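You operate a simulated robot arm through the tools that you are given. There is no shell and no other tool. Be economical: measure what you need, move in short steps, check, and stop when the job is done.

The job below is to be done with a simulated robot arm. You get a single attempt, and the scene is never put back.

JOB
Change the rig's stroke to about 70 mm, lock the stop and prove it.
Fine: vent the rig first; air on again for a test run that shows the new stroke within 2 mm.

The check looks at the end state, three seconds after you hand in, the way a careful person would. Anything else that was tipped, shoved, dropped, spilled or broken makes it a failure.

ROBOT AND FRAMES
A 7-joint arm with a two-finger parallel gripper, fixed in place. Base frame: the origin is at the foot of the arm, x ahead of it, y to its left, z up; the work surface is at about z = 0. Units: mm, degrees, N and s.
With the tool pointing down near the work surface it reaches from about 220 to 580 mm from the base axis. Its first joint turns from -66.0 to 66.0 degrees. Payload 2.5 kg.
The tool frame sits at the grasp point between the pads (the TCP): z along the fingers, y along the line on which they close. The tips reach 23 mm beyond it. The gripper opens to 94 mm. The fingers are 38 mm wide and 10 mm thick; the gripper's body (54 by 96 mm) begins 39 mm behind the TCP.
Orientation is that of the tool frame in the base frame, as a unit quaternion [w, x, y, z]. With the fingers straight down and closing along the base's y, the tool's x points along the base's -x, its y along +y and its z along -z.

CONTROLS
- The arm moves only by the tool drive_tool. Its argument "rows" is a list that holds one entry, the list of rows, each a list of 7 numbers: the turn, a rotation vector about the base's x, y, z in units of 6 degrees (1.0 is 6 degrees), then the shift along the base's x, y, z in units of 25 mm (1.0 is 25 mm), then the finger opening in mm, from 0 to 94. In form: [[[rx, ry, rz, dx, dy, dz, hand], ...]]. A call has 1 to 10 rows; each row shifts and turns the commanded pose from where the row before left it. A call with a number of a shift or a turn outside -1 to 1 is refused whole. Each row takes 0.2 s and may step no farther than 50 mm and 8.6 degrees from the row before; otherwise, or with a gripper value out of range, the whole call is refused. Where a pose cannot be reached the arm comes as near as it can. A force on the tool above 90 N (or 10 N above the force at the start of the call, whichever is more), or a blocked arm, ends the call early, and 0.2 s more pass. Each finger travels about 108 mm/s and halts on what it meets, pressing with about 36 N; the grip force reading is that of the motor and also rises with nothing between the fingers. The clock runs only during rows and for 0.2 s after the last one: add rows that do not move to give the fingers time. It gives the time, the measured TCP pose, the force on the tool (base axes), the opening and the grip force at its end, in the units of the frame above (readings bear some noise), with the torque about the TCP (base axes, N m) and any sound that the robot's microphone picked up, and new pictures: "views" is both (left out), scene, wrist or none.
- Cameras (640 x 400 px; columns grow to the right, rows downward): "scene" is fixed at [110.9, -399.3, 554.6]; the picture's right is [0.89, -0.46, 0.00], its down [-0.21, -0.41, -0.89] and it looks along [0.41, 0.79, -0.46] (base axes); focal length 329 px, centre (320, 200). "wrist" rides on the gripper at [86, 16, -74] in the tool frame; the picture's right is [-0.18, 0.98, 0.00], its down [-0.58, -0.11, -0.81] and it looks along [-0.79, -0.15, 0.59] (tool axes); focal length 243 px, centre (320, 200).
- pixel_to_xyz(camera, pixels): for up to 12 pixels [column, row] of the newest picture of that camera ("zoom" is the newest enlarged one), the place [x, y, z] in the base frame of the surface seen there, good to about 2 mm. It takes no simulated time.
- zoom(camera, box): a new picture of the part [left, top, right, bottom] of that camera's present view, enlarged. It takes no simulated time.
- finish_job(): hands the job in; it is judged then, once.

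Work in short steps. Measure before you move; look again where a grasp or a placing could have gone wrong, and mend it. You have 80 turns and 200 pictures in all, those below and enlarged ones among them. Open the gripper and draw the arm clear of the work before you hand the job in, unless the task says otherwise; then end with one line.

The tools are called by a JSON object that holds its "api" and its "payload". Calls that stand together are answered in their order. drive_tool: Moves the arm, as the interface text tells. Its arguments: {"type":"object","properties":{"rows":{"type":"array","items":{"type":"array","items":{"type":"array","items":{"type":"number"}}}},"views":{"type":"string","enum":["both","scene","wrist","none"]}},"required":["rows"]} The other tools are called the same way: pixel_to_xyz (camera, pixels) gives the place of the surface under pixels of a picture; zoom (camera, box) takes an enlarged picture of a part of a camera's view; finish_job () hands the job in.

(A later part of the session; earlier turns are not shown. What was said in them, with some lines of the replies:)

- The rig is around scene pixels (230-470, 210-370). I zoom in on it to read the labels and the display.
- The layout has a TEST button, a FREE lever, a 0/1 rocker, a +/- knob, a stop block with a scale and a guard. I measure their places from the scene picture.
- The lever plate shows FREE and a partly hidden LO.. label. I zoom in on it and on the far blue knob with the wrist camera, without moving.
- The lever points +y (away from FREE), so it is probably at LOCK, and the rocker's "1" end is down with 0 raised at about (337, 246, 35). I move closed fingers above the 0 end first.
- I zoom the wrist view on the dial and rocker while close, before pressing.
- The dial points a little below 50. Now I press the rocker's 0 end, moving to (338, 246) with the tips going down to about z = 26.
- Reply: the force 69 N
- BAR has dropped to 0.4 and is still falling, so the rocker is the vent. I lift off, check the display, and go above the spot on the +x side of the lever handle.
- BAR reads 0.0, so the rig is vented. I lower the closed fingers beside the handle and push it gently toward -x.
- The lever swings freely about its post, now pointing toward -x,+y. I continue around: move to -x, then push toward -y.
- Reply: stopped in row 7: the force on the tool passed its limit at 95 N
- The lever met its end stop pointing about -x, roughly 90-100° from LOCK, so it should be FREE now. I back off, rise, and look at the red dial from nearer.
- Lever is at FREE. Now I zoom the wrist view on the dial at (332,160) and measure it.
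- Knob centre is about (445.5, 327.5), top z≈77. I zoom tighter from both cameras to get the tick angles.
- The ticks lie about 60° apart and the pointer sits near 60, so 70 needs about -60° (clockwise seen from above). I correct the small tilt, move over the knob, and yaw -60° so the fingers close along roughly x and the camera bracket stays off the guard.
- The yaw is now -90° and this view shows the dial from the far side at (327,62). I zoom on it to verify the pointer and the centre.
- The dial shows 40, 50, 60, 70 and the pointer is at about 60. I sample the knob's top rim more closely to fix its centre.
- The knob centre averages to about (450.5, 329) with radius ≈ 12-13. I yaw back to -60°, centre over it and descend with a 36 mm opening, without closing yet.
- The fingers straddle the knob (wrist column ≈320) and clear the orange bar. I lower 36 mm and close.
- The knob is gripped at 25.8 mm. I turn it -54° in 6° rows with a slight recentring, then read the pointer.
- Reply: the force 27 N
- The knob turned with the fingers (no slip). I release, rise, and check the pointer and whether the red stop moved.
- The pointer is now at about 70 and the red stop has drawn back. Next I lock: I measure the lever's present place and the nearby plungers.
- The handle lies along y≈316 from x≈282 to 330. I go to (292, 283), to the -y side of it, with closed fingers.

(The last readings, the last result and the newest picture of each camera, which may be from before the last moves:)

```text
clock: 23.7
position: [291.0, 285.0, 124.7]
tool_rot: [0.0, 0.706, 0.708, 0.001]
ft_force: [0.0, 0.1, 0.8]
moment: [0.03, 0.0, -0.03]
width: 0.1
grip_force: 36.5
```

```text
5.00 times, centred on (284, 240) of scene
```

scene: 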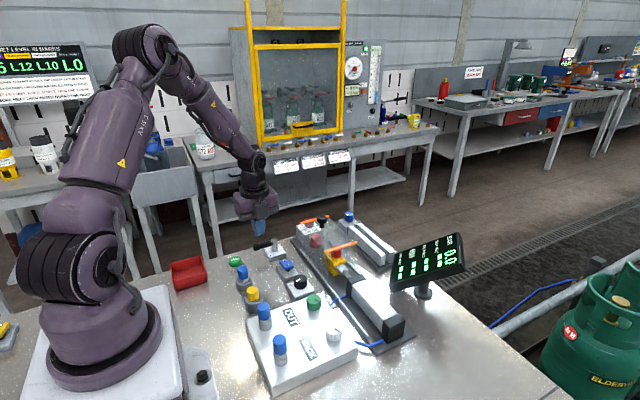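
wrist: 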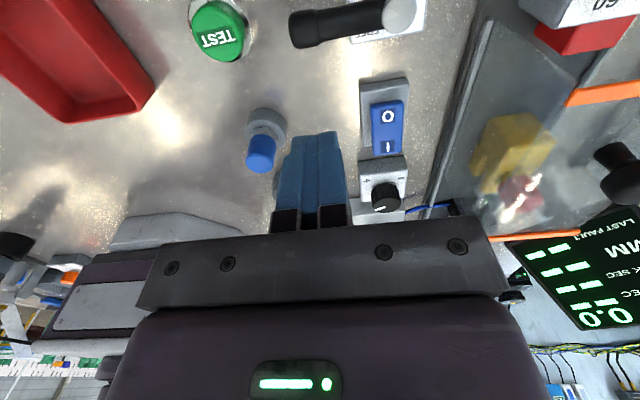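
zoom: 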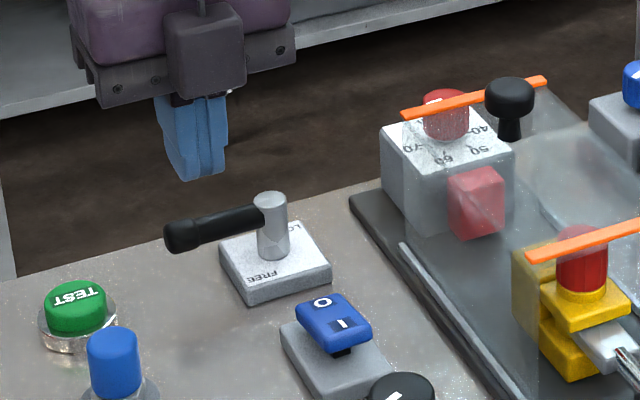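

I lower to z = 60, push +y, then +x to bring the lever back to LOCK.

{"api": "drive_tool", "payload": {"rows": [[[0, 0, 0, 0, 0, -1, 0], [0, 0, 0, 0, 0, -1, 0], [0, 0, 0, 0, 0, -0.6, 0], [0, 0, 0, 0, 0.6, 0, 0], [0, 0, 0, 0, 0.6, 0, 0], [0, 0, 0, 0, 0.6, 0, 0], [0, 0, 0, 0.1, 0.6, 0, 0], [0, 0, 0, 0.4, 0.2, 0, 0], [0, 0, 0, 0.4, 0, 0, 0], [0, 0, 0, 0.3, 0, 0, 0]]]}}

{"api": "zoom", "payload": {"camera": "scene", "box": [220, 200, 348, 280]}}

```text
clock: 25.9
position: [323.4, 348.2, 59.8]
tool_rot: [-0.001, 0.707, 0.708, 0.0]
ft_force: [-0.4, 1.1, -0.6]
moment: [0.02, 0.03, 0.03]
width: 0.3
grip_force: 36.3
```

scene: 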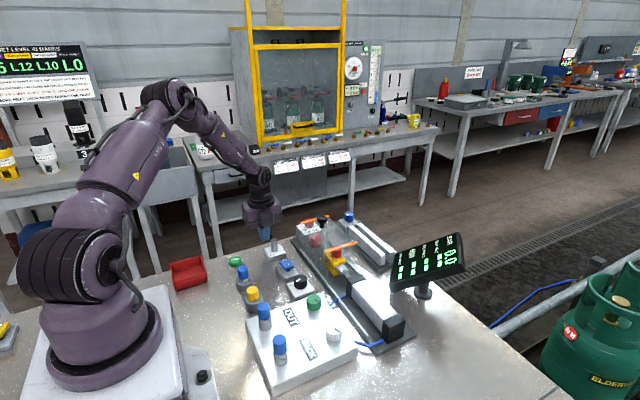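
wrist: 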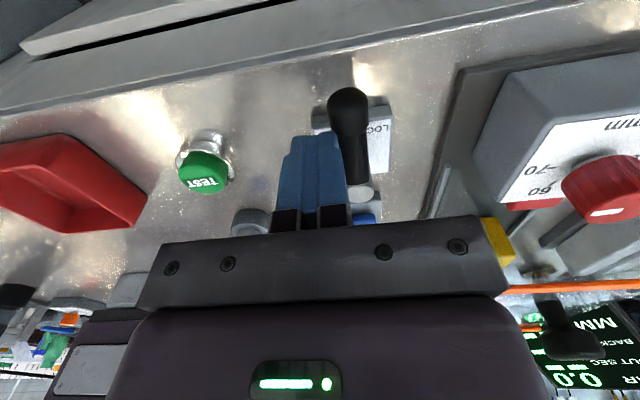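

```text
5.00 times, centred on (284, 240) of scene
```

zoom: 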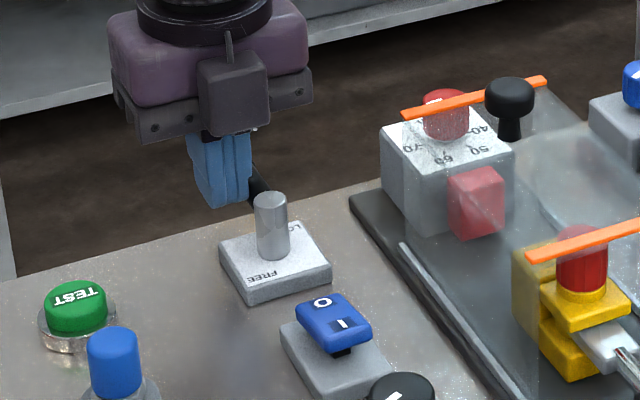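

The lever points about +y with no force yet. I press on in +x in small steps until it meets its stop.

{"api": "drive_tool", "payload": {"rows": [[[0, 0, 0, 0.1, 0, 0, 0], [0, 0, 0, 0.1, 0, 0, 0], [0, 0, 0, 0.1, 0, 0, 0], [0, 0, 0, 0, 0, 0, 0]]], "views": "none"}}

```text
clock: 26.9
position: [323.4, 350.1, 58.8]
tool_rot: [-0.005, 0.705, 0.709, -0.008]
ft_force: [-41.3, -10.0, 26.3]
moment: [-0.6, 0.56, -0.73]
width: 0.2
grip_force: 35.8
```

At 41 N it is against the stop, so it is locked. I back off, rise, and look.

{"api": "drive_tool", "payload": {"rows": [[[0, 0, 0, -0.6, 0, 0, 0], [0, 0, 0, -0.4, 0, 0.6, 0], [0, 0, 0, 0, 0, 1, 0], [0, 0, 0, 0, -1, 1, 0], [0, 0, 0, 0.3, -1, 0.5, 0], [0, 0, 0, 0.4, -1, 0, 0], [0, 0, 0, 0.4, -1, 0, 0], [0, 0, 0, 0.3, -0.8, 0, 0], [0, 0, 0, 0, -0.6, 0, 0], [0, 0, 0, 0, 0, 0, 0]]]}}

{"api": "zoom", "payload": {"camera": "scene", "box": [220, 200, 348, 280]}}

{"api": "zoom", "payload": {"camera": "wrist", "box": [220, 0, 480, 160]}}

```text
clock: 29.1
position: [339.4, 211.9, 136.6]
tool_rot: [-0.001, 0.706, 0.708, 0.001]
ft_force: [-1.0, -0.1, -0.7]
moment: [-0.04, 0.03, 0.01]
width: 0.1
grip_force: 36.1
```

scene: 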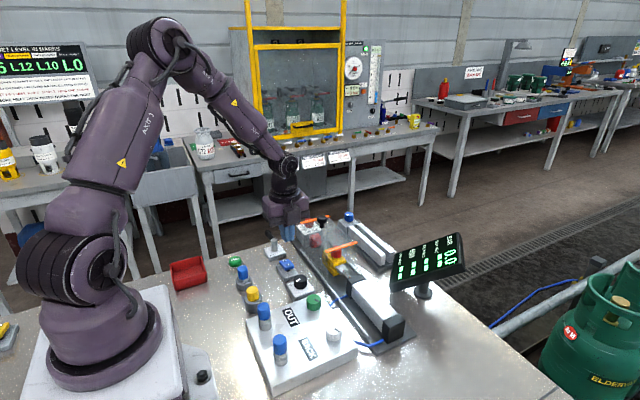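
wrist: 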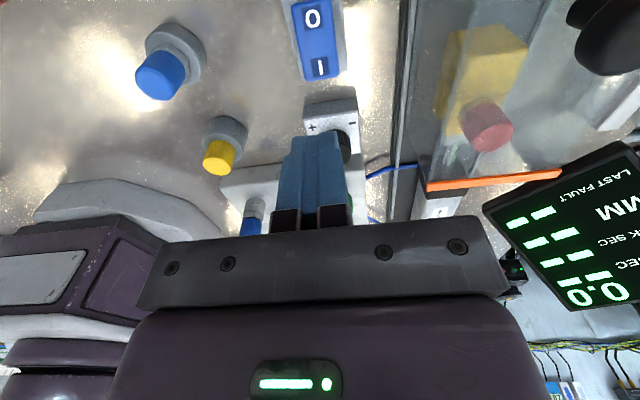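

```text
5.00 times, centred on (284, 240) of scene
```

zoom: 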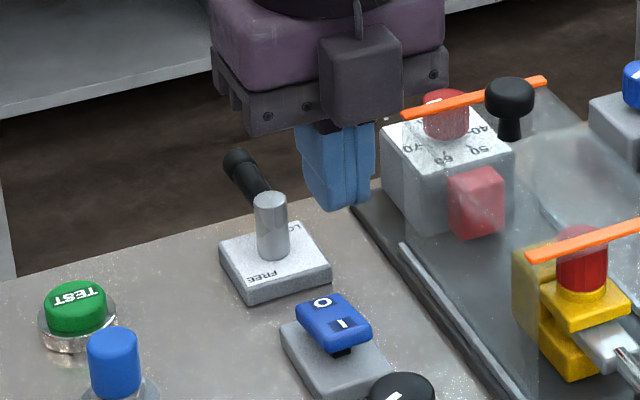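

```text
2.46 times, centred on (350, 80) of wrist
```

zoom: 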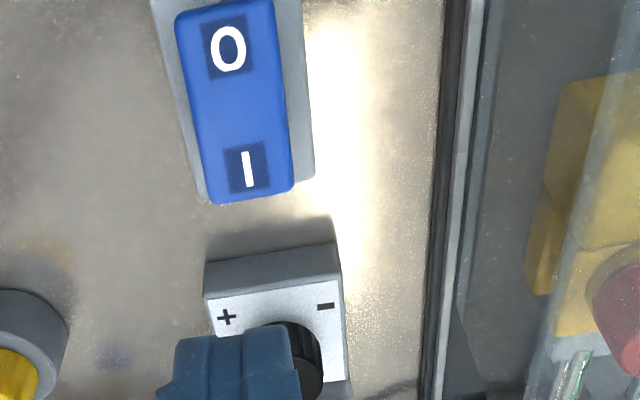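

The lever is at LOCK and the dial is unchanged. Now air on: I press the rocker's 1 end at (339, 208).

{"api": "drive_tool", "payload": {"rows": [[[0, 0, 0, 0, -0.15, -1, 0], [0, 0, 0, 0, 0, -1, 0], [0, 0, 0, 0, 0, -1, 0], [0, 0, 0, 0, 0, -0.25, 0], [0, 0, 0, 0, 0, -0.2, 0], [0, 0, 0, 0, 0, 0, 0]]], "views": "scene"}}

{"api": "zoom", "payload": {"camera": "scene", "box": [220, 200, 476, 360]}}

```text
clock: 30.5
position: [338.8, 205.9, 54.1]
tool_rot: [-0.002, 0.706, 0.709, -0.001]
ft_force: [-1.9, -2.0, 8.3]
moment: [0.13, 0.02, 0.04]
width: 0.0
grip_force: 36.0
stopped in row 6: the force on the tool passed its limit at 91 N (the readings are from after the stop); the commanded pose is now the measured one
```

scene: 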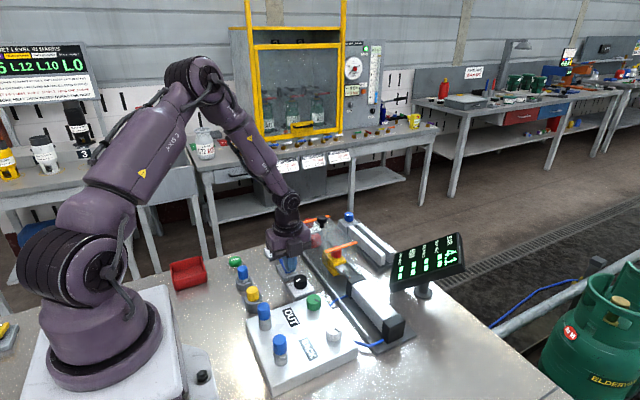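

```text
2.50 times, centred on (348, 280) of scene
```

zoom: 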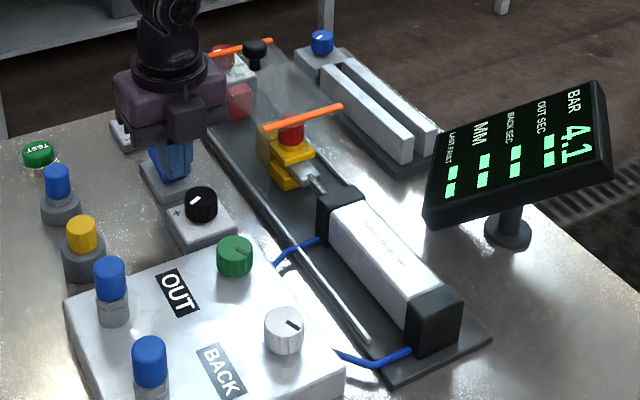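

BAR is at 4.1 and rising. I lift and move above the TEST button at (228, 311).

{"api": "drive_tool", "payload": {"rows": [[[0, 0, 0, 0, 0, 1, 0], [0, 0, 0, 0, 0, 1, 0], [0, 0, 0, 0, 0, 1, 0], [0, 0, 0, -0.9, 0.84, 0, 0], [0, 0, 0, -0.9, 0.84, 0, 0], [0, 0, 0, -0.9, 0.84, 0, 0], [0, 0, 0, -0.9, 0.84, 0, 0], [0, 0, 0, -0.83, 0.84, 0, 0], [0, 0, 0, 0, 0, -1, 0], [0, 0, 0, 0, 0, -1, 0]]]}}

{"api": "zoom", "payload": {"camera": "scene", "box": [220, 200, 476, 360]}}

```text
clock: 32.7
position: [227.7, 311.1, 78.2]
tool_rot: [-0.001, 0.706, 0.708, -0.001]
ft_force: [0.7, 0.4, -0.7]
moment: [0.02, -0.02, 0.02]
width: 0.0
grip_force: 36.2
```

scene: 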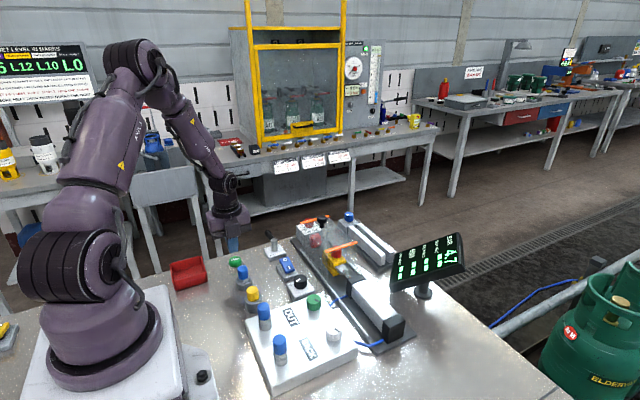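
wrist: 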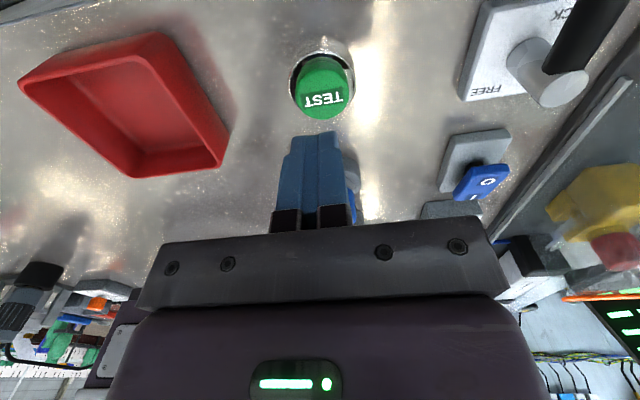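

```text
2.50 times, centred on (348, 280) of scene
```

zoom: 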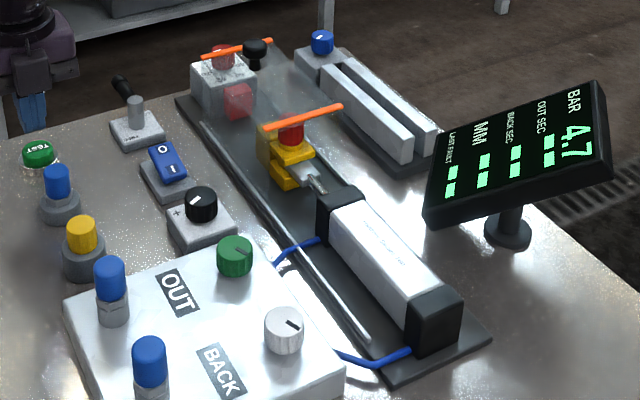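

BAR is back to 4.7. I confirm the button's place from the wrist view at (322,85) before pressing.

{"api": "pixel_to_xyz", "payload": {"camera": "wrist", "pixels": [[322, 88], [305, 88], [342, 88], [322, 70], [322, 110]]}}

{"api": "pixel_to_xyz", "payload": {"camera": "scene", "pixels": [[235, 261], [231, 261], [240, 261]]}}

```text
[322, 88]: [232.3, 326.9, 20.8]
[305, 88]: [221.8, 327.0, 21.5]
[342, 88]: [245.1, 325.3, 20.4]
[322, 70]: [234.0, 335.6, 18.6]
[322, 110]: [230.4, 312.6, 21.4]
```

```text
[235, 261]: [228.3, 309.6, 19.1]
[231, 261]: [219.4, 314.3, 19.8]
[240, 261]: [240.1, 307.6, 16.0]
```

The button centre is nearer (232, 322), so I shift and press it. The clock runs during the rows so the cycle can start.

{"api": "drive_tool", "payload": {"rows": [[[0, 0, 0, 0.16, 0.44, -0.7, 0], [0, 0, 0, 0, 0, -0.6, 0], [0, 0, 0, 0, 0, -0.16, 0], [0, 0, 0, 0, 0, -0.12, 0], [0, 0, 0, 0, 0, 0.3, 0], [0, 0, 0, 0, 0, 1, 0], [0, 0, 0, 0, 0, 1, 0]]], "views": "scene"}}

{"api": "zoom", "payload": {"camera": "scene", "box": [220, 200, 476, 360]}}

```text
clock: 34.3
position: [231.9, 323.5, 96.7]
tool_rot: [-0.002, 0.706, 0.708, -0.002]
ft_force: [0.5, 0.8, 0.4]
moment: [-0.03, 0.01, -0.01]
width: 0.0
grip_force: 36.0
heard: click
```

scene: 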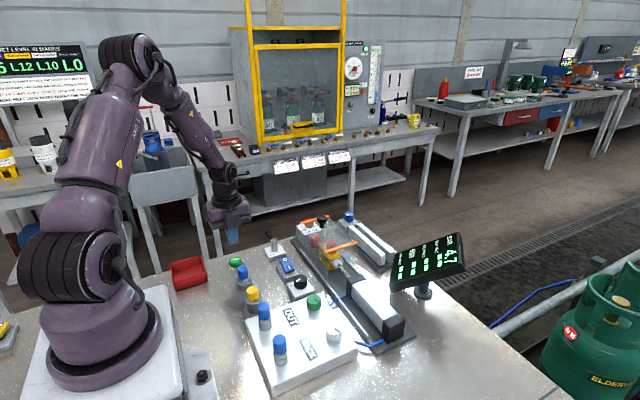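

```text
2.50 times, centred on (348, 280) of scene
```

zoom: 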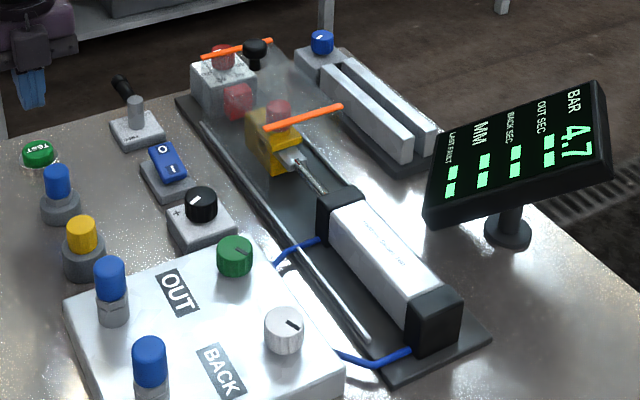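

The carriage is moving out. I wait 2 s more with the arm still.

{"api": "drive_tool", "payload": {"rows": [[[0, 0, 0, 0, 0, 0.5, 0], [0, 0, 0, 0, 0, 0, 0], [0, 0, 0, 0, 0, 0, 0], [0, 0, 0, 0, 0, 0, 0], [0, 0, 0, 0, 0, 0, 0], [0, 0, 0, 0, 0, 0, 0], [0, 0, 0, 0, 0, 0, 0], [0, 0, 0, 0, 0, 0, 0], [0, 0, 0, 0, 0, 0, 0], [0, 0, 0, 0, 0, 0, 0]]], "views": "scene"}}

{"api": "zoom", "payload": {"camera": "scene", "box": [220, 200, 476, 360]}}

```text
clock: 36.5
position: [233.7, 323.4, 108.0]
tool_rot: [-0.002, 0.706, 0.708, -0.002]
ft_force: [-0.8, -0.4, -0.6]
moment: [-0.02, 0.01, -0.01]
width: 0.0
grip_force: 35.9
```

scene: 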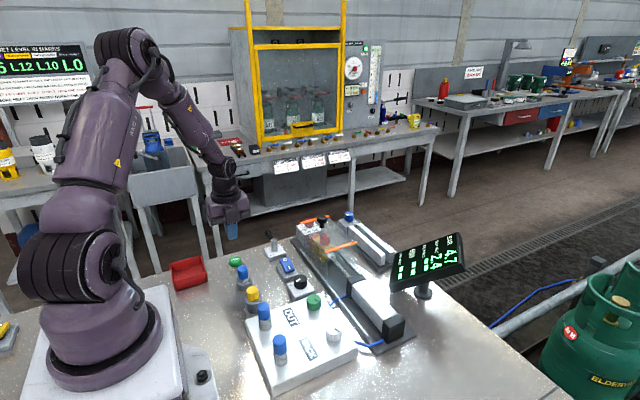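

```text
2.50 times, centred on (348, 280) of scene
```

zoom: 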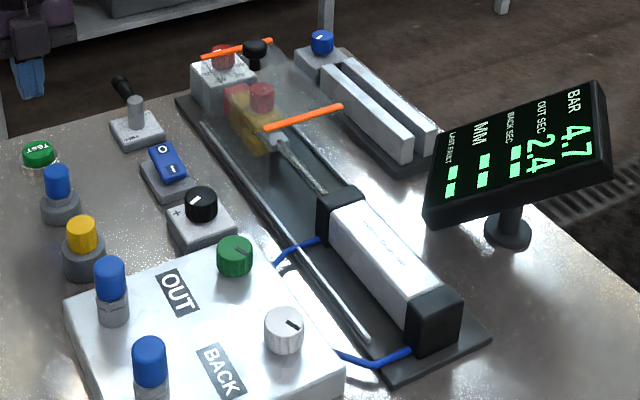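

The out stroke took 2.4 s. I wait for the return and the MM reading.

{"api": "drive_tool", "payload": {"rows": [[[0, 0, 0, 0, 0, 0, 0], [0, 0, 0, 0, 0, 0, 0], [0, 0, 0, 0, 0, 0, 0], [0, 0, 0, 0, 0, 0, 0], [0, 0, 0, 0, 0, 0, 0], [0, 0, 0, 0, 0, 0, 0], [0, 0, 0, 0, 0, 0, 0], [0, 0, 0, 0, 0, 0, 0], [0, 0, 0, 0, 0, 0, 0], [0, 0, 0, 0, 0, 0, 0]]], "views": "none"}}

{"api": "drive_tool", "payload": {"rows": [[[0, 0, 0, 0, 0, 0, 0], [0, 0, 0, 0, 0, 0, 0], [0, 0, 0, 0, 0, 0, 0], [0, 0, 0, 0, 0, 0, 0], [0, 0, 0, 0, 0, 0, 0], [0, 0, 0, 0, 0, 0, 0]]], "views": "none"}}

{"api": "zoom", "payload": {"camera": "scene", "box": [220, 200, 476, 360]}}

{"api": "zoom", "payload": {"camera": "scene", "box": [380, 225, 476, 285]}}

```text
clock: 38.7
position: [233.5, 324.0, 108.6]
tool_rot: [-0.002, 0.707, 0.708, -0.002]
ft_force: [-0.1, -0.8, 0.4]
moment: [0.0, 0.02, -0.02]
width: 0.1
grip_force: 36.1
```

```text
clock: 40.1
position: [231.8, 323.0, 109.4]
tool_rot: [-0.001, 0.707, 0.708, -0.001]
ft_force: [0.2, 0.2, 0.6]
moment: [-0.04, 0.0, -0.01]
width: 0.1
grip_force: 36.1
```

```text
2.50 times, centred on (348, 280) of scene
```

zoom: 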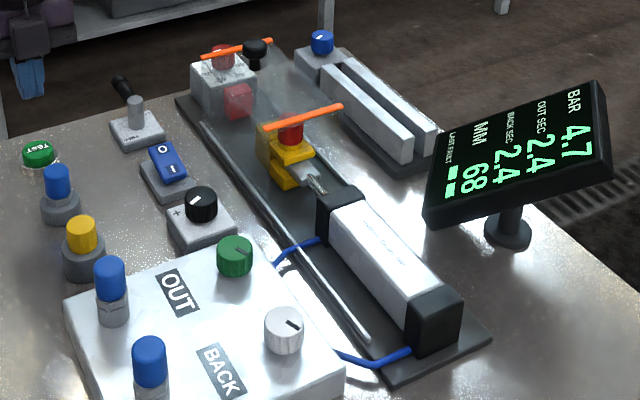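

```text
6.67 times, centred on (428, 255) of scene
```

zoom: 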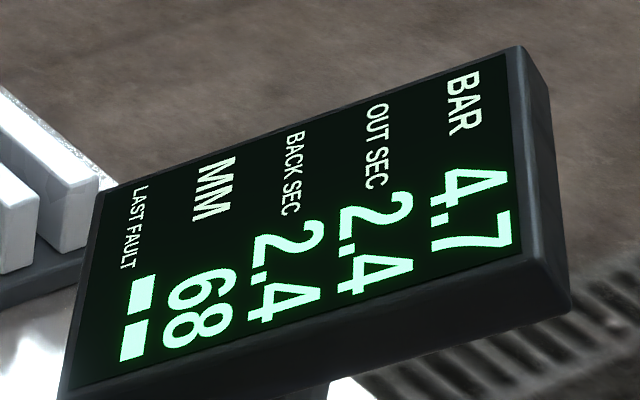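

The test shows 68 mm, at the edge of the tolerance. I'll mend it properly: vent again, free, turn about 11° more, lock, and retest. First I go above the rocker's 0 end.

{"api": "drive_tool", "payload": {"rows": [[[0, 0, 0, 0.8, -0.5, 1, 0], [0, 0, 0, 0.85, -0.6, 0, 0], [0, 0, 0, 0.85, -0.6, 0, 0], [0, 0, 0, 0.85, -0.6, 0, 0], [0, 0, 0, 0.85, -0.56, 0, 0], [0, 0, 0, 0, 0, -1, 0], [0, 0, 0, 0, 0, -1, 0], [0, 0, 0, 0, 0, -0.8, 0], [0, 0, 0, 0, 0, -0.3, 0], [0, 0, 0, 0, 0, -0.12, 0]]], "views": "none"}}

{"api": "zoom", "payload": {"camera": "scene", "box": [220, 200, 476, 360]}}

```text
clock: 42.3
position: [336.9, 251.4, 54.9]
tool_rot: [-0.002, 0.705, 0.709, 0.0]
ft_force: [-1.3, 4.2, 7.7]
moment: [-0.1, 0.02, -0.02]
width: 0.1
grip_force: 35.8
```

```text
2.50 times, centred on (348, 280) of scene
```

zoom: 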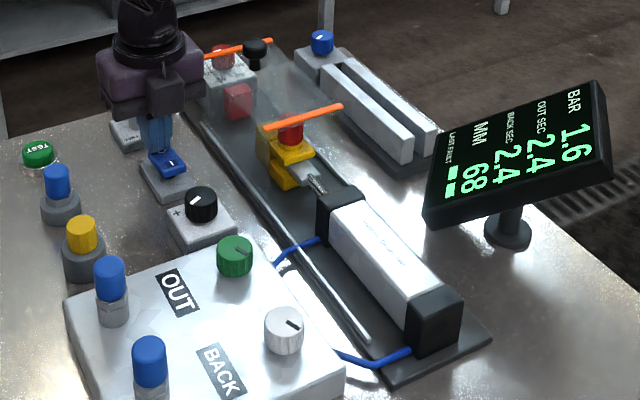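

It is venting (1.6 and falling). I go to the +x side of the lever handle, come down, and push it toward -x.

{"api": "drive_tool", "payload": {"rows": [[[0, 0, 0, 0, 0, 1, 0], [0, 0, 0, 0, 0, 1, 0], [0, 0, 0, 0.3, 0.4, 0.6, 0], [0, 0, 0, 0.3, 1, 0, 0], [0, 0, 0, 0.3, 1, 0, 0], [0, 0, 0, 0.3, 1, 0, 0], [0, 0, 0, 0.1, 0.75, 0, 0], [0, 0, 0, 0, 0, -1, 0], [0, 0, 0, 0, 0, -1, 0], [0, 0, 0, 0, 0, -0.4, 0]]], "views": "scene"}}

{"api": "zoom", "payload": {"camera": "scene", "box": [220, 200, 476, 360]}}

```text
clock: 44.5
position: [370.0, 355.4, 59.0]
tool_rot: [-0.001, 0.706, 0.708, -0.001]
ft_force: [-0.8, 0.4, -0.6]
moment: [0.01, 0.02, 0.01]
width: 0.2
grip_force: 36.4
```

scene: 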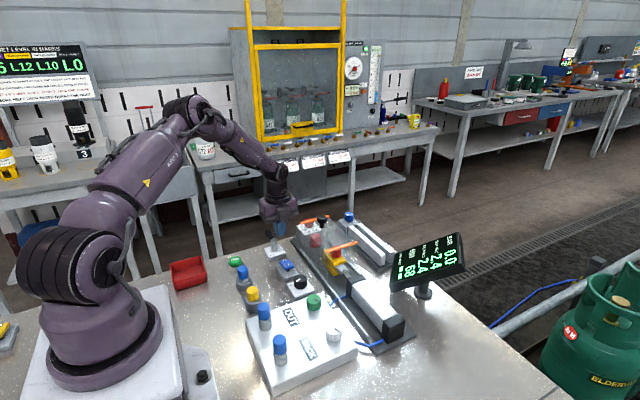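

```text
2.50 times, centred on (348, 280) of scene
```

zoom: 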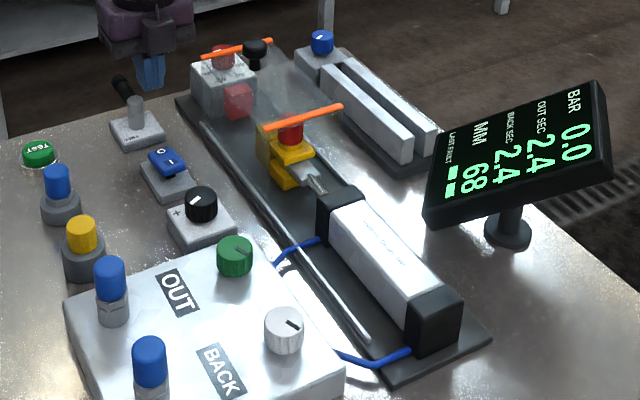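

BAR is 0.0. I push the lever: -x by 80 mm, then -y gently to the FREE stop.

{"api": "drive_tool", "payload": {"rows": [[[0, 0, 0, -0.5, 0, 0, 0], [0, 0, 0, -0.5, 0, 0, 0], [0, 0, 0, -0.5, 0, 0, 0], [0, 0, 0, -0.5, 0, 0, 0], [0, 0, 0, -0.5, 0, 0, 0], [0, 0, 0, -0.5, 0, 0, 0], [0, 0, 0, -0.1, -0.3, 0, 0], [0, 0, 0, 0, -0.14, 0, 0], [0, 0, 0, 0, -0.1, 0, 0], [0, 0, 0, 0, 0, 0, 0]]], "views": "scene"}}

{"api": "zoom", "payload": {"camera": "scene", "box": [220, 200, 348, 280]}}

```text
clock: 46.7
position: [289.3, 345.4, 60.4]
tool_rot: [-0.003, 0.706, 0.709, 0.002]
ft_force: [-1.8, 31.2, -8.6]
moment: [0.8, -0.31, 0.03]
width: 0.0
grip_force: 36.2
```

scene: 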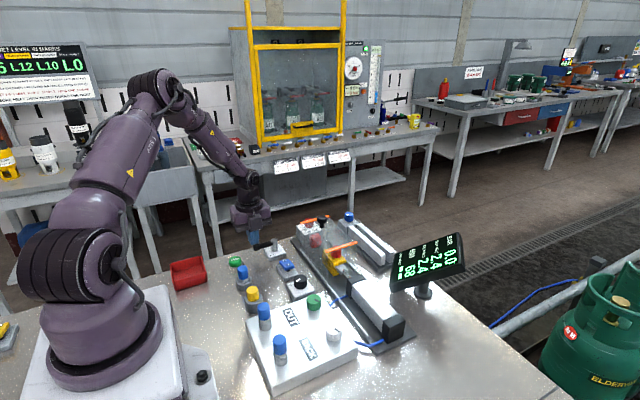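

```text
5.00 times, centred on (284, 240) of scene
```

zoom: 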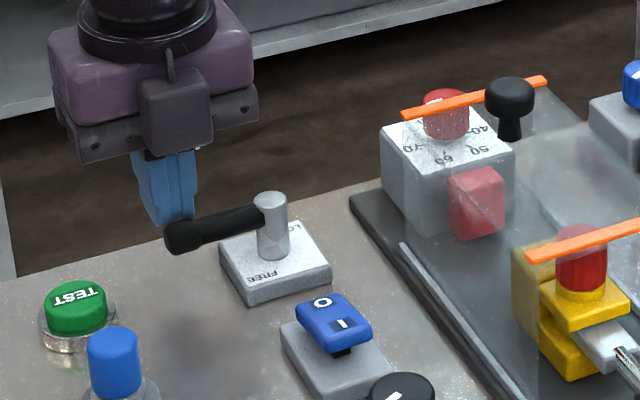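

The lever is at the FREE stop (31 N). I rise and travel to above the dial with the fingers opening to 36 mm.

{"api": "drive_tool", "payload": {"rows": [[[0, 0, 0, 0, 0.4, 0.2, 0], [0, 0, 0, 0, 0, 1, 0], [0, 0, 0, 0, 0, 1, 0], [0, 0, 0, 0.6, 0, 1, 20], [0, 0, 0, 1, -0.2, 0.4, 36], [0, 0, 0, 1, -0.2, 0, 36], [0, 0, 0, 1, -0.2, 0, 36], [0, 0, 0, 1, -0.2, 0, 36], [0, 0, 0, 1, -0.15, 0, 36], [0, 0, 0, 0.8, 0, 0, 36]]], "views": "none"}}

{"api": "drive_tool", "payload": {"rows": [[[0, 0, 0, 0, 0, 0, 36]]], "views": "wrist"}}

{"api": "zoom", "payload": {"camera": "wrist", "box": [260, 30, 400, 170]}}

```text
clock: 48.9
position: [453.4, 328.7, 150.3]
tool_rot: [-0.002, 0.706, 0.708, -0.002]
ft_force: [0.1, 0.5, -0.7]
moment: [-0.01, -0.01, 0.02]
width: 36.2
grip_force: 0.0
```

```text
clock: 49.3
position: [453.0, 329.9, 150.5]
tool_rot: [-0.001, 0.706, 0.708, -0.002]
ft_force: [0.0, 0.7, 0.0]
moment: [-0.02, 0.02, -0.01]
width: 35.9
grip_force: 0.2
```

wrist: 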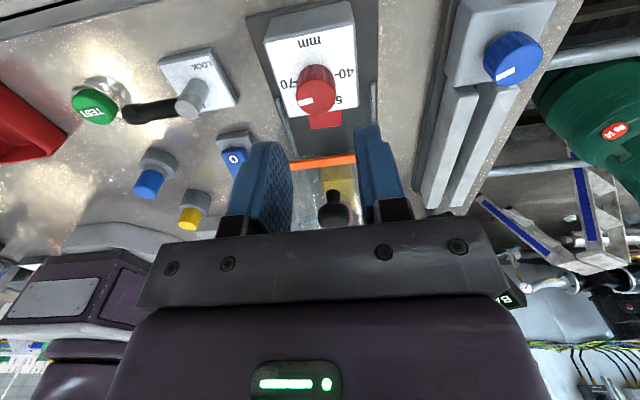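

```text
2.86 times, centred on (330, 100) of wrist
```

zoom: 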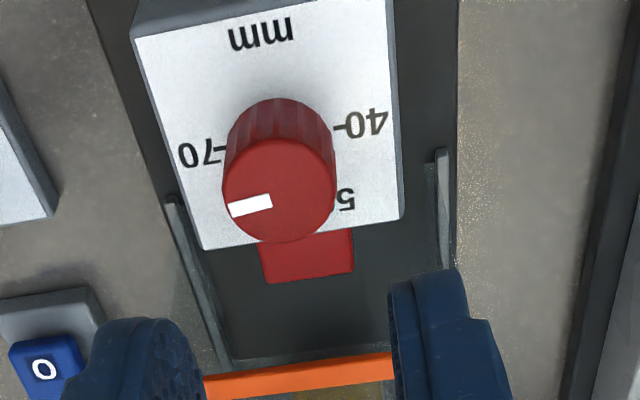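

The pointer sits a few degrees short of the 70 tick, which agrees with 68 mm. I centre, descend, and grip at yaw -90°.

{"api": "drive_tool", "payload": {"rows": [[[0, 0, 0, -0.1, -0.04, 0, 36], [0, 0, 0, 0, 0, -1, 36], [0, 0, 0, 0, 0, -1, 36], [0, 0, 0, 0, 0, -0.93, 36], [0, 0, 0, 0, 0, 0, 20], [0, 0, 0, 0, 0, 0, 20], [0, 0, 0, 0, 0, 0, 20]]], "views": "none"}}

```text
clock: 50.9
position: [449.5, 327.3, 77.9]
tool_rot: [0.0, 0.707, 0.707, 0.001]
ft_force: [11.9, -1.0, 2.9]
moment: [0.49, 0.32, 0.0]
width: 25.9
grip_force: 44.6
```

Gripped at 25.9 mm. I turn -10°, let it settle, and release straight up.

{"api": "drive_tool", "payload": {"rows": [[[0, 0, -0.55, 0, 0, 0, 20], [0, 0, -0.55, 0, 0, 0, 20], [0, 0, -0.55, 0, 0, 0, 20], [0, 0, 0, 0, 0, 0, 20], [0, 0, 0, 0, 0, 0, 20]]], "views": "none"}}

{"api": "drive_tool", "payload": {"rows": [[[0, 0, 0, 0, 0, 0, 34], [0, 0, 0, 0, 0, 0, 34], [0, 0, 0, 0, 0, 0.8, 34], [0, 0, 0, 0, 0, 0.8, 34], [0, 0, 0.82, 0, 0, 1, 34], [0, 0, 0.83, 0, 0, 0.4, 34], [0, 0, 0, 0, 0, 0, 34]]], "views": "wrist"}}

{"api": "zoom", "payload": {"camera": "wrist", "box": [260, 30, 400, 170]}}

```text
clock: 52.1
position: [450.2, 326.7, 76.9]
tool_rot: [-0.001, 0.764, 0.645, 0.002]
ft_force: [19.9, 6.4, 9.4]
moment: [-0.2, 0.15, 0.2]
width: 25.2
grip_force: 44.5
```

```text
clock: 53.7
position: [449.2, 326.6, 151.7]
tool_rot: [-0.002, 0.706, 0.708, -0.001]
ft_force: [0.0, 0.4, -0.3]
moment: [0.01, 0.01, 0.01]
width: 33.9
grip_force: 0.0
```

wrist: 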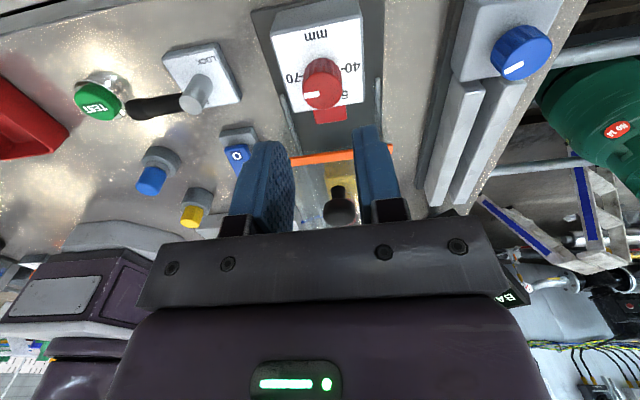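

```text
2.86 times, centred on (330, 100) of wrist
```

zoom: 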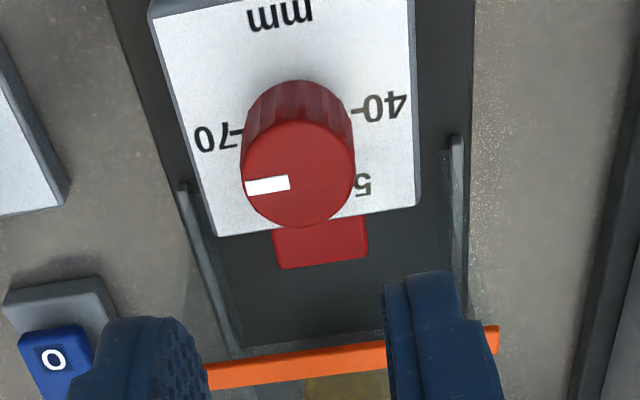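

The pointer advanced by about 9°. Now I return to the -y side of the lever to lock it.

{"api": "drive_tool", "payload": {"rows": [[[0, 0, 0, -1, 0, 0.6, 0], [0, 0, 0, -1, -0.3, 0, 0], [0, 0, 0, -1, -0.3, 0, 0], [0, 0, 0, -1, -0.3, 0, 0], [0, 0, 0, -1, -0.3, 0, 0], [0, 0, 0, -1, -0.3, -0.6, 0], [0, 0, 0, -0.3, -0.22, -1, 0], [0, 0, 0, 0, 0, -1, 0], [0, 0, 0, 0, 0, -1, 0], [0, 0, 0, 0, 0, -0.6, 0]]], "views": "none"}}

{"api": "zoom", "payload": {"camera": "scene", "box": [220, 200, 348, 280]}}

```text
clock: 55.9
position: [291.9, 283.5, 60.6]
tool_rot: [0.0, 0.706, 0.708, -0.001]
ft_force: [-0.5, 0.1, 0.6]
moment: [0.04, 0.01, 0.0]
width: 0.1
grip_force: 36.1
```

```text
5.00 times, centred on (284, 240) of scene
```

zoom: 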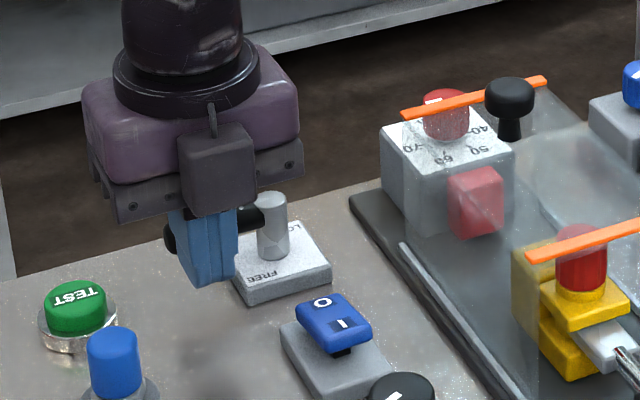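

I push +y, then +x to the LOCK stop with small final steps.

{"api": "drive_tool", "payload": {"rows": [[[0, 0, 0, 0, 0.65, 0, 0], [0, 0, 0, 0, 0.65, 0, 0], [0, 0, 0, 0, 0.65, 0, 0], [0, 0, 0, 0.3, 0.65, 0, 0], [0, 0, 0, 0.4, 0, 0, 0], [0, 0, 0, 0.4, 0, 0, 0], [0, 0, 0, 0.2, 0, 0, 0], [0, 0, 0, 0.12, 0, 0, 0], [0, 0, 0, 0.1, 0, 0, 0], [0, 0, 0, 0, 0, 0, 0]]], "views": "none"}}

```text
clock: 58.1
position: [322.6, 348.3, 58.7]
tool_rot: [-0.006, 0.705, 0.709, -0.008]
ft_force: [-38.4, -6.6, 16.9]
moment: [-0.33, 0.6, -0.66]
width: 0.4
grip_force: 36.3
```

It is against the LOCK stop (38 N). I back off, rise and go above the rocker's 1 end, then press it.

{"api": "drive_tool", "payload": {"rows": [[[0, 0, 0, -0.6, 0, 0, 0], [0, 0, 0, -0.4, 0, 0.6, 0], [0, 0, 0, 0, 0, 1, 0], [0, 0, 0, 0, -1, 1, 0], [0, 0, 0, 0.3, -1, 0.5, 0], [0, 0, 0, 0.4, -1, 0, 0], [0, 0, 0, 0.4, -1, 0, 0], [0, 0, 0, 0.3, -0.8, 0, 0], [0, 0, 0, 0, -0.7, 0, 0], [0, 0, 0, 0, 0, 0, 0]]], "views": "none"}}

{"api": "zoom", "payload": {"camera": "scene", "box": [220, 200, 348, 280]}}

```text
clock: 60.3
position: [340.3, 211.3, 137.6]
tool_rot: [-0.001, 0.706, 0.709, -0.001]
ft_force: [0.5, -0.7, -0.7]
moment: [-0.01, 0.0, -0.01]
width: 0.0
grip_force: 35.9
```

```text
5.00 times, centred on (284, 240) of scene
```

zoom: 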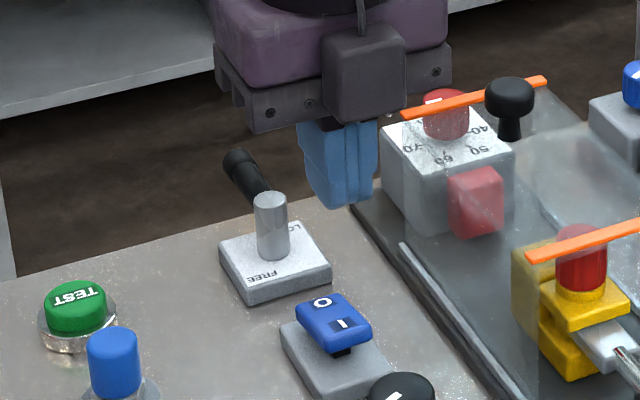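

Locked. I press rocker end 1, slightly less deep than before, then lift.

{"api": "drive_tool", "payload": {"rows": [[[0, 0, 0, 0, -0.14, -1, 0], [0, 0, 0, 0, 0, -1, 0], [0, 0, 0, 0, 0, -1, 0], [0, 0, 0, 0, 0, -0.22, 0], [0, 0, 0, 0, 0, -0.12, 0], [0, 0, 0, 0, 0, 1, 0], [0, 0, 0, 0, 0, 1, 0], [0, 0, 0, 0, 0, 1, 0]]], "views": "none"}}

{"api": "zoom", "payload": {"camera": "scene", "box": [220, 200, 476, 360]}}

```text
clock: 62.1
position: [339.5, 207.2, 129.9]
tool_rot: [-0.001, 0.707, 0.708, -0.002]
ft_force: [-0.4, 0.3, 0.3]
moment: [-0.01, 0.0, 0.01]
width: 0.2
grip_force: 35.5
```

```text
2.50 times, centred on (348, 280) of scene
```

zoom: 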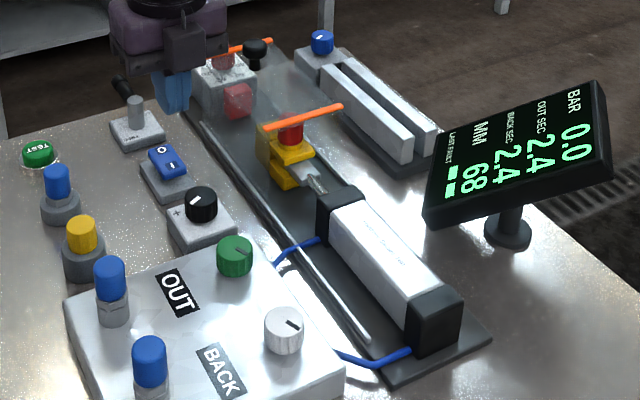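

The rocker did not flip over (BAR 0.0), so I press it deeper.

{"api": "drive_tool", "payload": {"rows": [[[0, 0, 0, 0, 0, -1, 0], [0, 0, 0, 0, 0, -1, 0], [0, 0, 0, 0, 0, -0.8, 0], [0, 0, 0, 0, -0.05, -0.25, 0], [0, 0, 0, 0, 0, -0.15, 0], [0, 0, 0, 0, 0, 0, 0], [0, 0, 0, 0, 0, 0, 0]]], "views": "none"}}

{"api": "drive_tool", "payload": {"rows": [[[0, 0, 0, 0, 0, 1, 0], [0, 0, 0, 0, 0, 1, 0], [0, 0, 0, 0, 0, 1, 0], [0, 0, 0, -0.87, 0.92, 0, 0], [0, 0, 0, -0.87, 0.92, 0, 0], [0, 0, 0, -0.87, 0.92, 0, 0], [0, 0, 0, -0.87, 0.92, 0, 0], [0, 0, 0, -0.8, 0.92, 0, 0]]], "views": "none"}}

{"api": "zoom", "payload": {"camera": "scene", "box": [220, 200, 476, 360]}}

```text
clock: 63.4
position: [343.6, 204.5, 54.0]
tool_rot: [-0.001, 0.707, 0.707, 0.0]
ft_force: [-4.0, -1.4, 10.1]
moment: [0.16, 0.06, 0.03]
width: 0.0
grip_force: 36.0
stopped in row 6: the force on the tool passed its limit at 96 N (the readings are from after the stop); the commanded pose is now the measured one
```

```text
clock: 65.2
position: [235.6, 319.9, 126.3]
tool_rot: [-0.002, 0.707, 0.707, 0.0]
ft_force: [-0.5, 0.5, 1.1]
moment: [-0.02, 0.01, -0.02]
width: 0.0
grip_force: 35.6
```

```text
2.50 times, centred on (348, 280) of scene
```

zoom: 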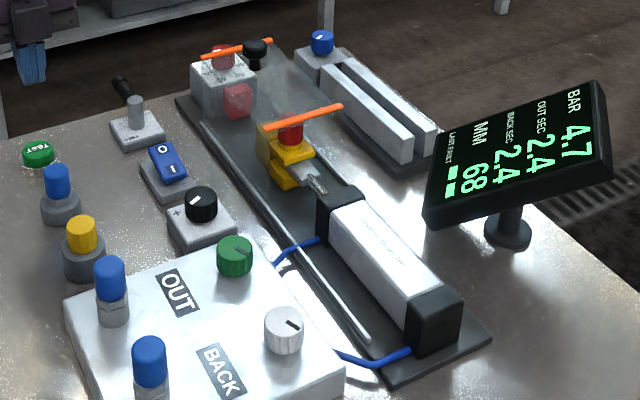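

BAR is 4.7 and I am over TEST. I press it, rise, and wait for the cycle.

{"api": "drive_tool", "payload": {"rows": [[[0, 0, 0, -0.14, 0.1, -1, 0], [0, 0, 0, 0, 0, -1, 0], [0, 0, 0, 0, 0, -1, 0], [0, 0, 0, 0, 0, -0.4, 0], [0, 0, 0, 0, 0, -0.12, 0], [0, 0, 0, 0, 0, 0.3, 0], [0, 0, 0, 0, 0, 1, 0], [0, 0, 0, 0, 0, 1, 0], [0, 0, 0, 0, 0, 1, 30], [0, 0, 0, 0, 0, 1, 60]]], "views": "none"}}

{"api": "drive_tool", "payload": {"rows": [[[0, 0, 0, 0, 0, 1, 80], [0, 0, 0, 0, 0, 1, 80], [0, 0, 0, 0, 0, 1, 80], [0, 0, 0, 0, 0, 0, 80], [0, 0, 0, 0, 0, 0, 80], [0, 0, 0, 0, 0, 0, 80], [0, 0, 0, 0, 0, 0, 80], [0, 0, 0, 0, 0, 0, 80], [0, 0, 0, 0, 0, 0, 80], [0, 0, 0, 0, 0, 0, 80]]], "views": "none"}}

{"api": "drive_tool", "payload": {"rows": [[[0, 0, 0, 0, 0, 0, 80], [0, 0, 0, 0, 0, 0, 80], [0, 0, 0, 0, 0, 0, 80], [0, 0, 0, 0, 0, 0, 80], [0, 0, 0, 0, 0, 0, 80], [0, 0, 0, 0, 0, 0, 80], [0, 0, 0, 0, 0, 0, 80], [0, 0, 0, 0, 0, 0, 80], [0, 0, 0, 0, 0, 0, 80], [0, 0, 0, 0, 0, 0, 80]]], "views": "none"}}

{"api": "drive_tool", "payload": {"rows": [[[0, 0, 0, 0, 0, 0, 80], [0, 0, 0, 0, 0, 0, 80], [0, 0, 0, 0, 0, 0, 80], [0, 0, 0, 0, 0, 0, 80], [0, 0, 0, 0, 0, 0, 80]]], "views": "scene"}}

{"api": "zoom", "payload": {"camera": "scene", "box": [220, 200, 476, 360]}}

{"api": "zoom", "payload": {"camera": "scene", "box": [380, 225, 476, 285]}}

```text
clock: 67.4
position: [232.0, 323.3, 147.3]
tool_rot: [-0.002, 0.707, 0.707, 0.0]
ft_force: [-0.1, -0.5, 0.1]
moment: [-0.01, -0.01, 0.0]
width: 60.0
grip_force: 0.0
heard: click
```

```text
clock: 69.6
position: [230.1, 323.3, 221.6]
tool_rot: [-0.002, 0.707, 0.707, -0.001]
ft_force: [0.2, -0.1, -0.2]
moment: [0.0, 0.0, -0.01]
width: 80.3
grip_force: 0.1
```

```text
clock: 71.8
position: [230.1, 324.5, 222.8]
tool_rot: [-0.001, 0.707, 0.708, 0.0]
ft_force: [0.4, 0.2, 0.6]
moment: [0.04, 0.0, -0.01]
width: 80.0
grip_force: 0.0
```

```text
clock: 73.0
position: [230.0, 324.5, 222.6]
tool_rot: [-0.002, 0.706, 0.708, 0.0]
ft_force: [-0.2, -0.6, -0.3]
moment: [-0.01, -0.01, -0.05]
width: 80.1
grip_force: 0.0
```

scene: 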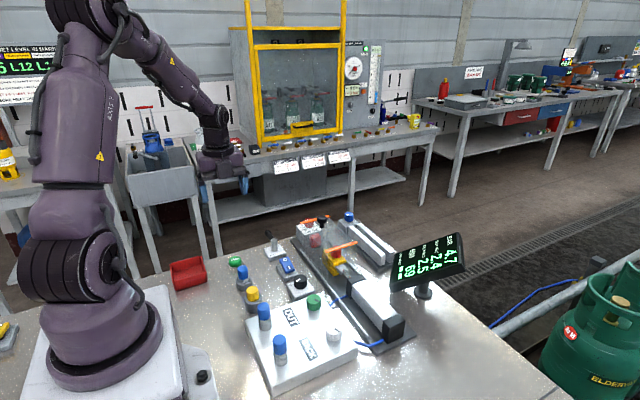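

```text
2.50 times, centred on (348, 280) of scene
```

zoom: 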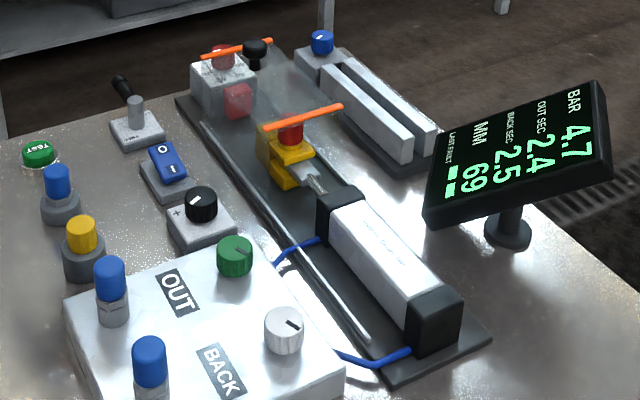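

```text
6.67 times, centred on (428, 255) of scene
```

zoom: 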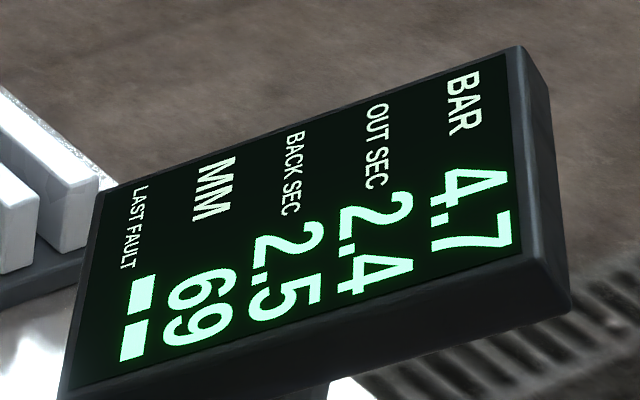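

The test run shows 69 mm with no fault, the lever at LOCK, air on at 4.7 bar, and the arm clear and open. I hand it in.

{"api": "finish_job", "payload": {}}

```text
The job is handed in.
```

The rig's stroke is now 69 mm by its own test run, within 2 mm of 70, with the stop locked, the air back on at 4.7 bar and no fault shown. A first run read 68 mm, so I vented again, turned the dial a little further and retested.
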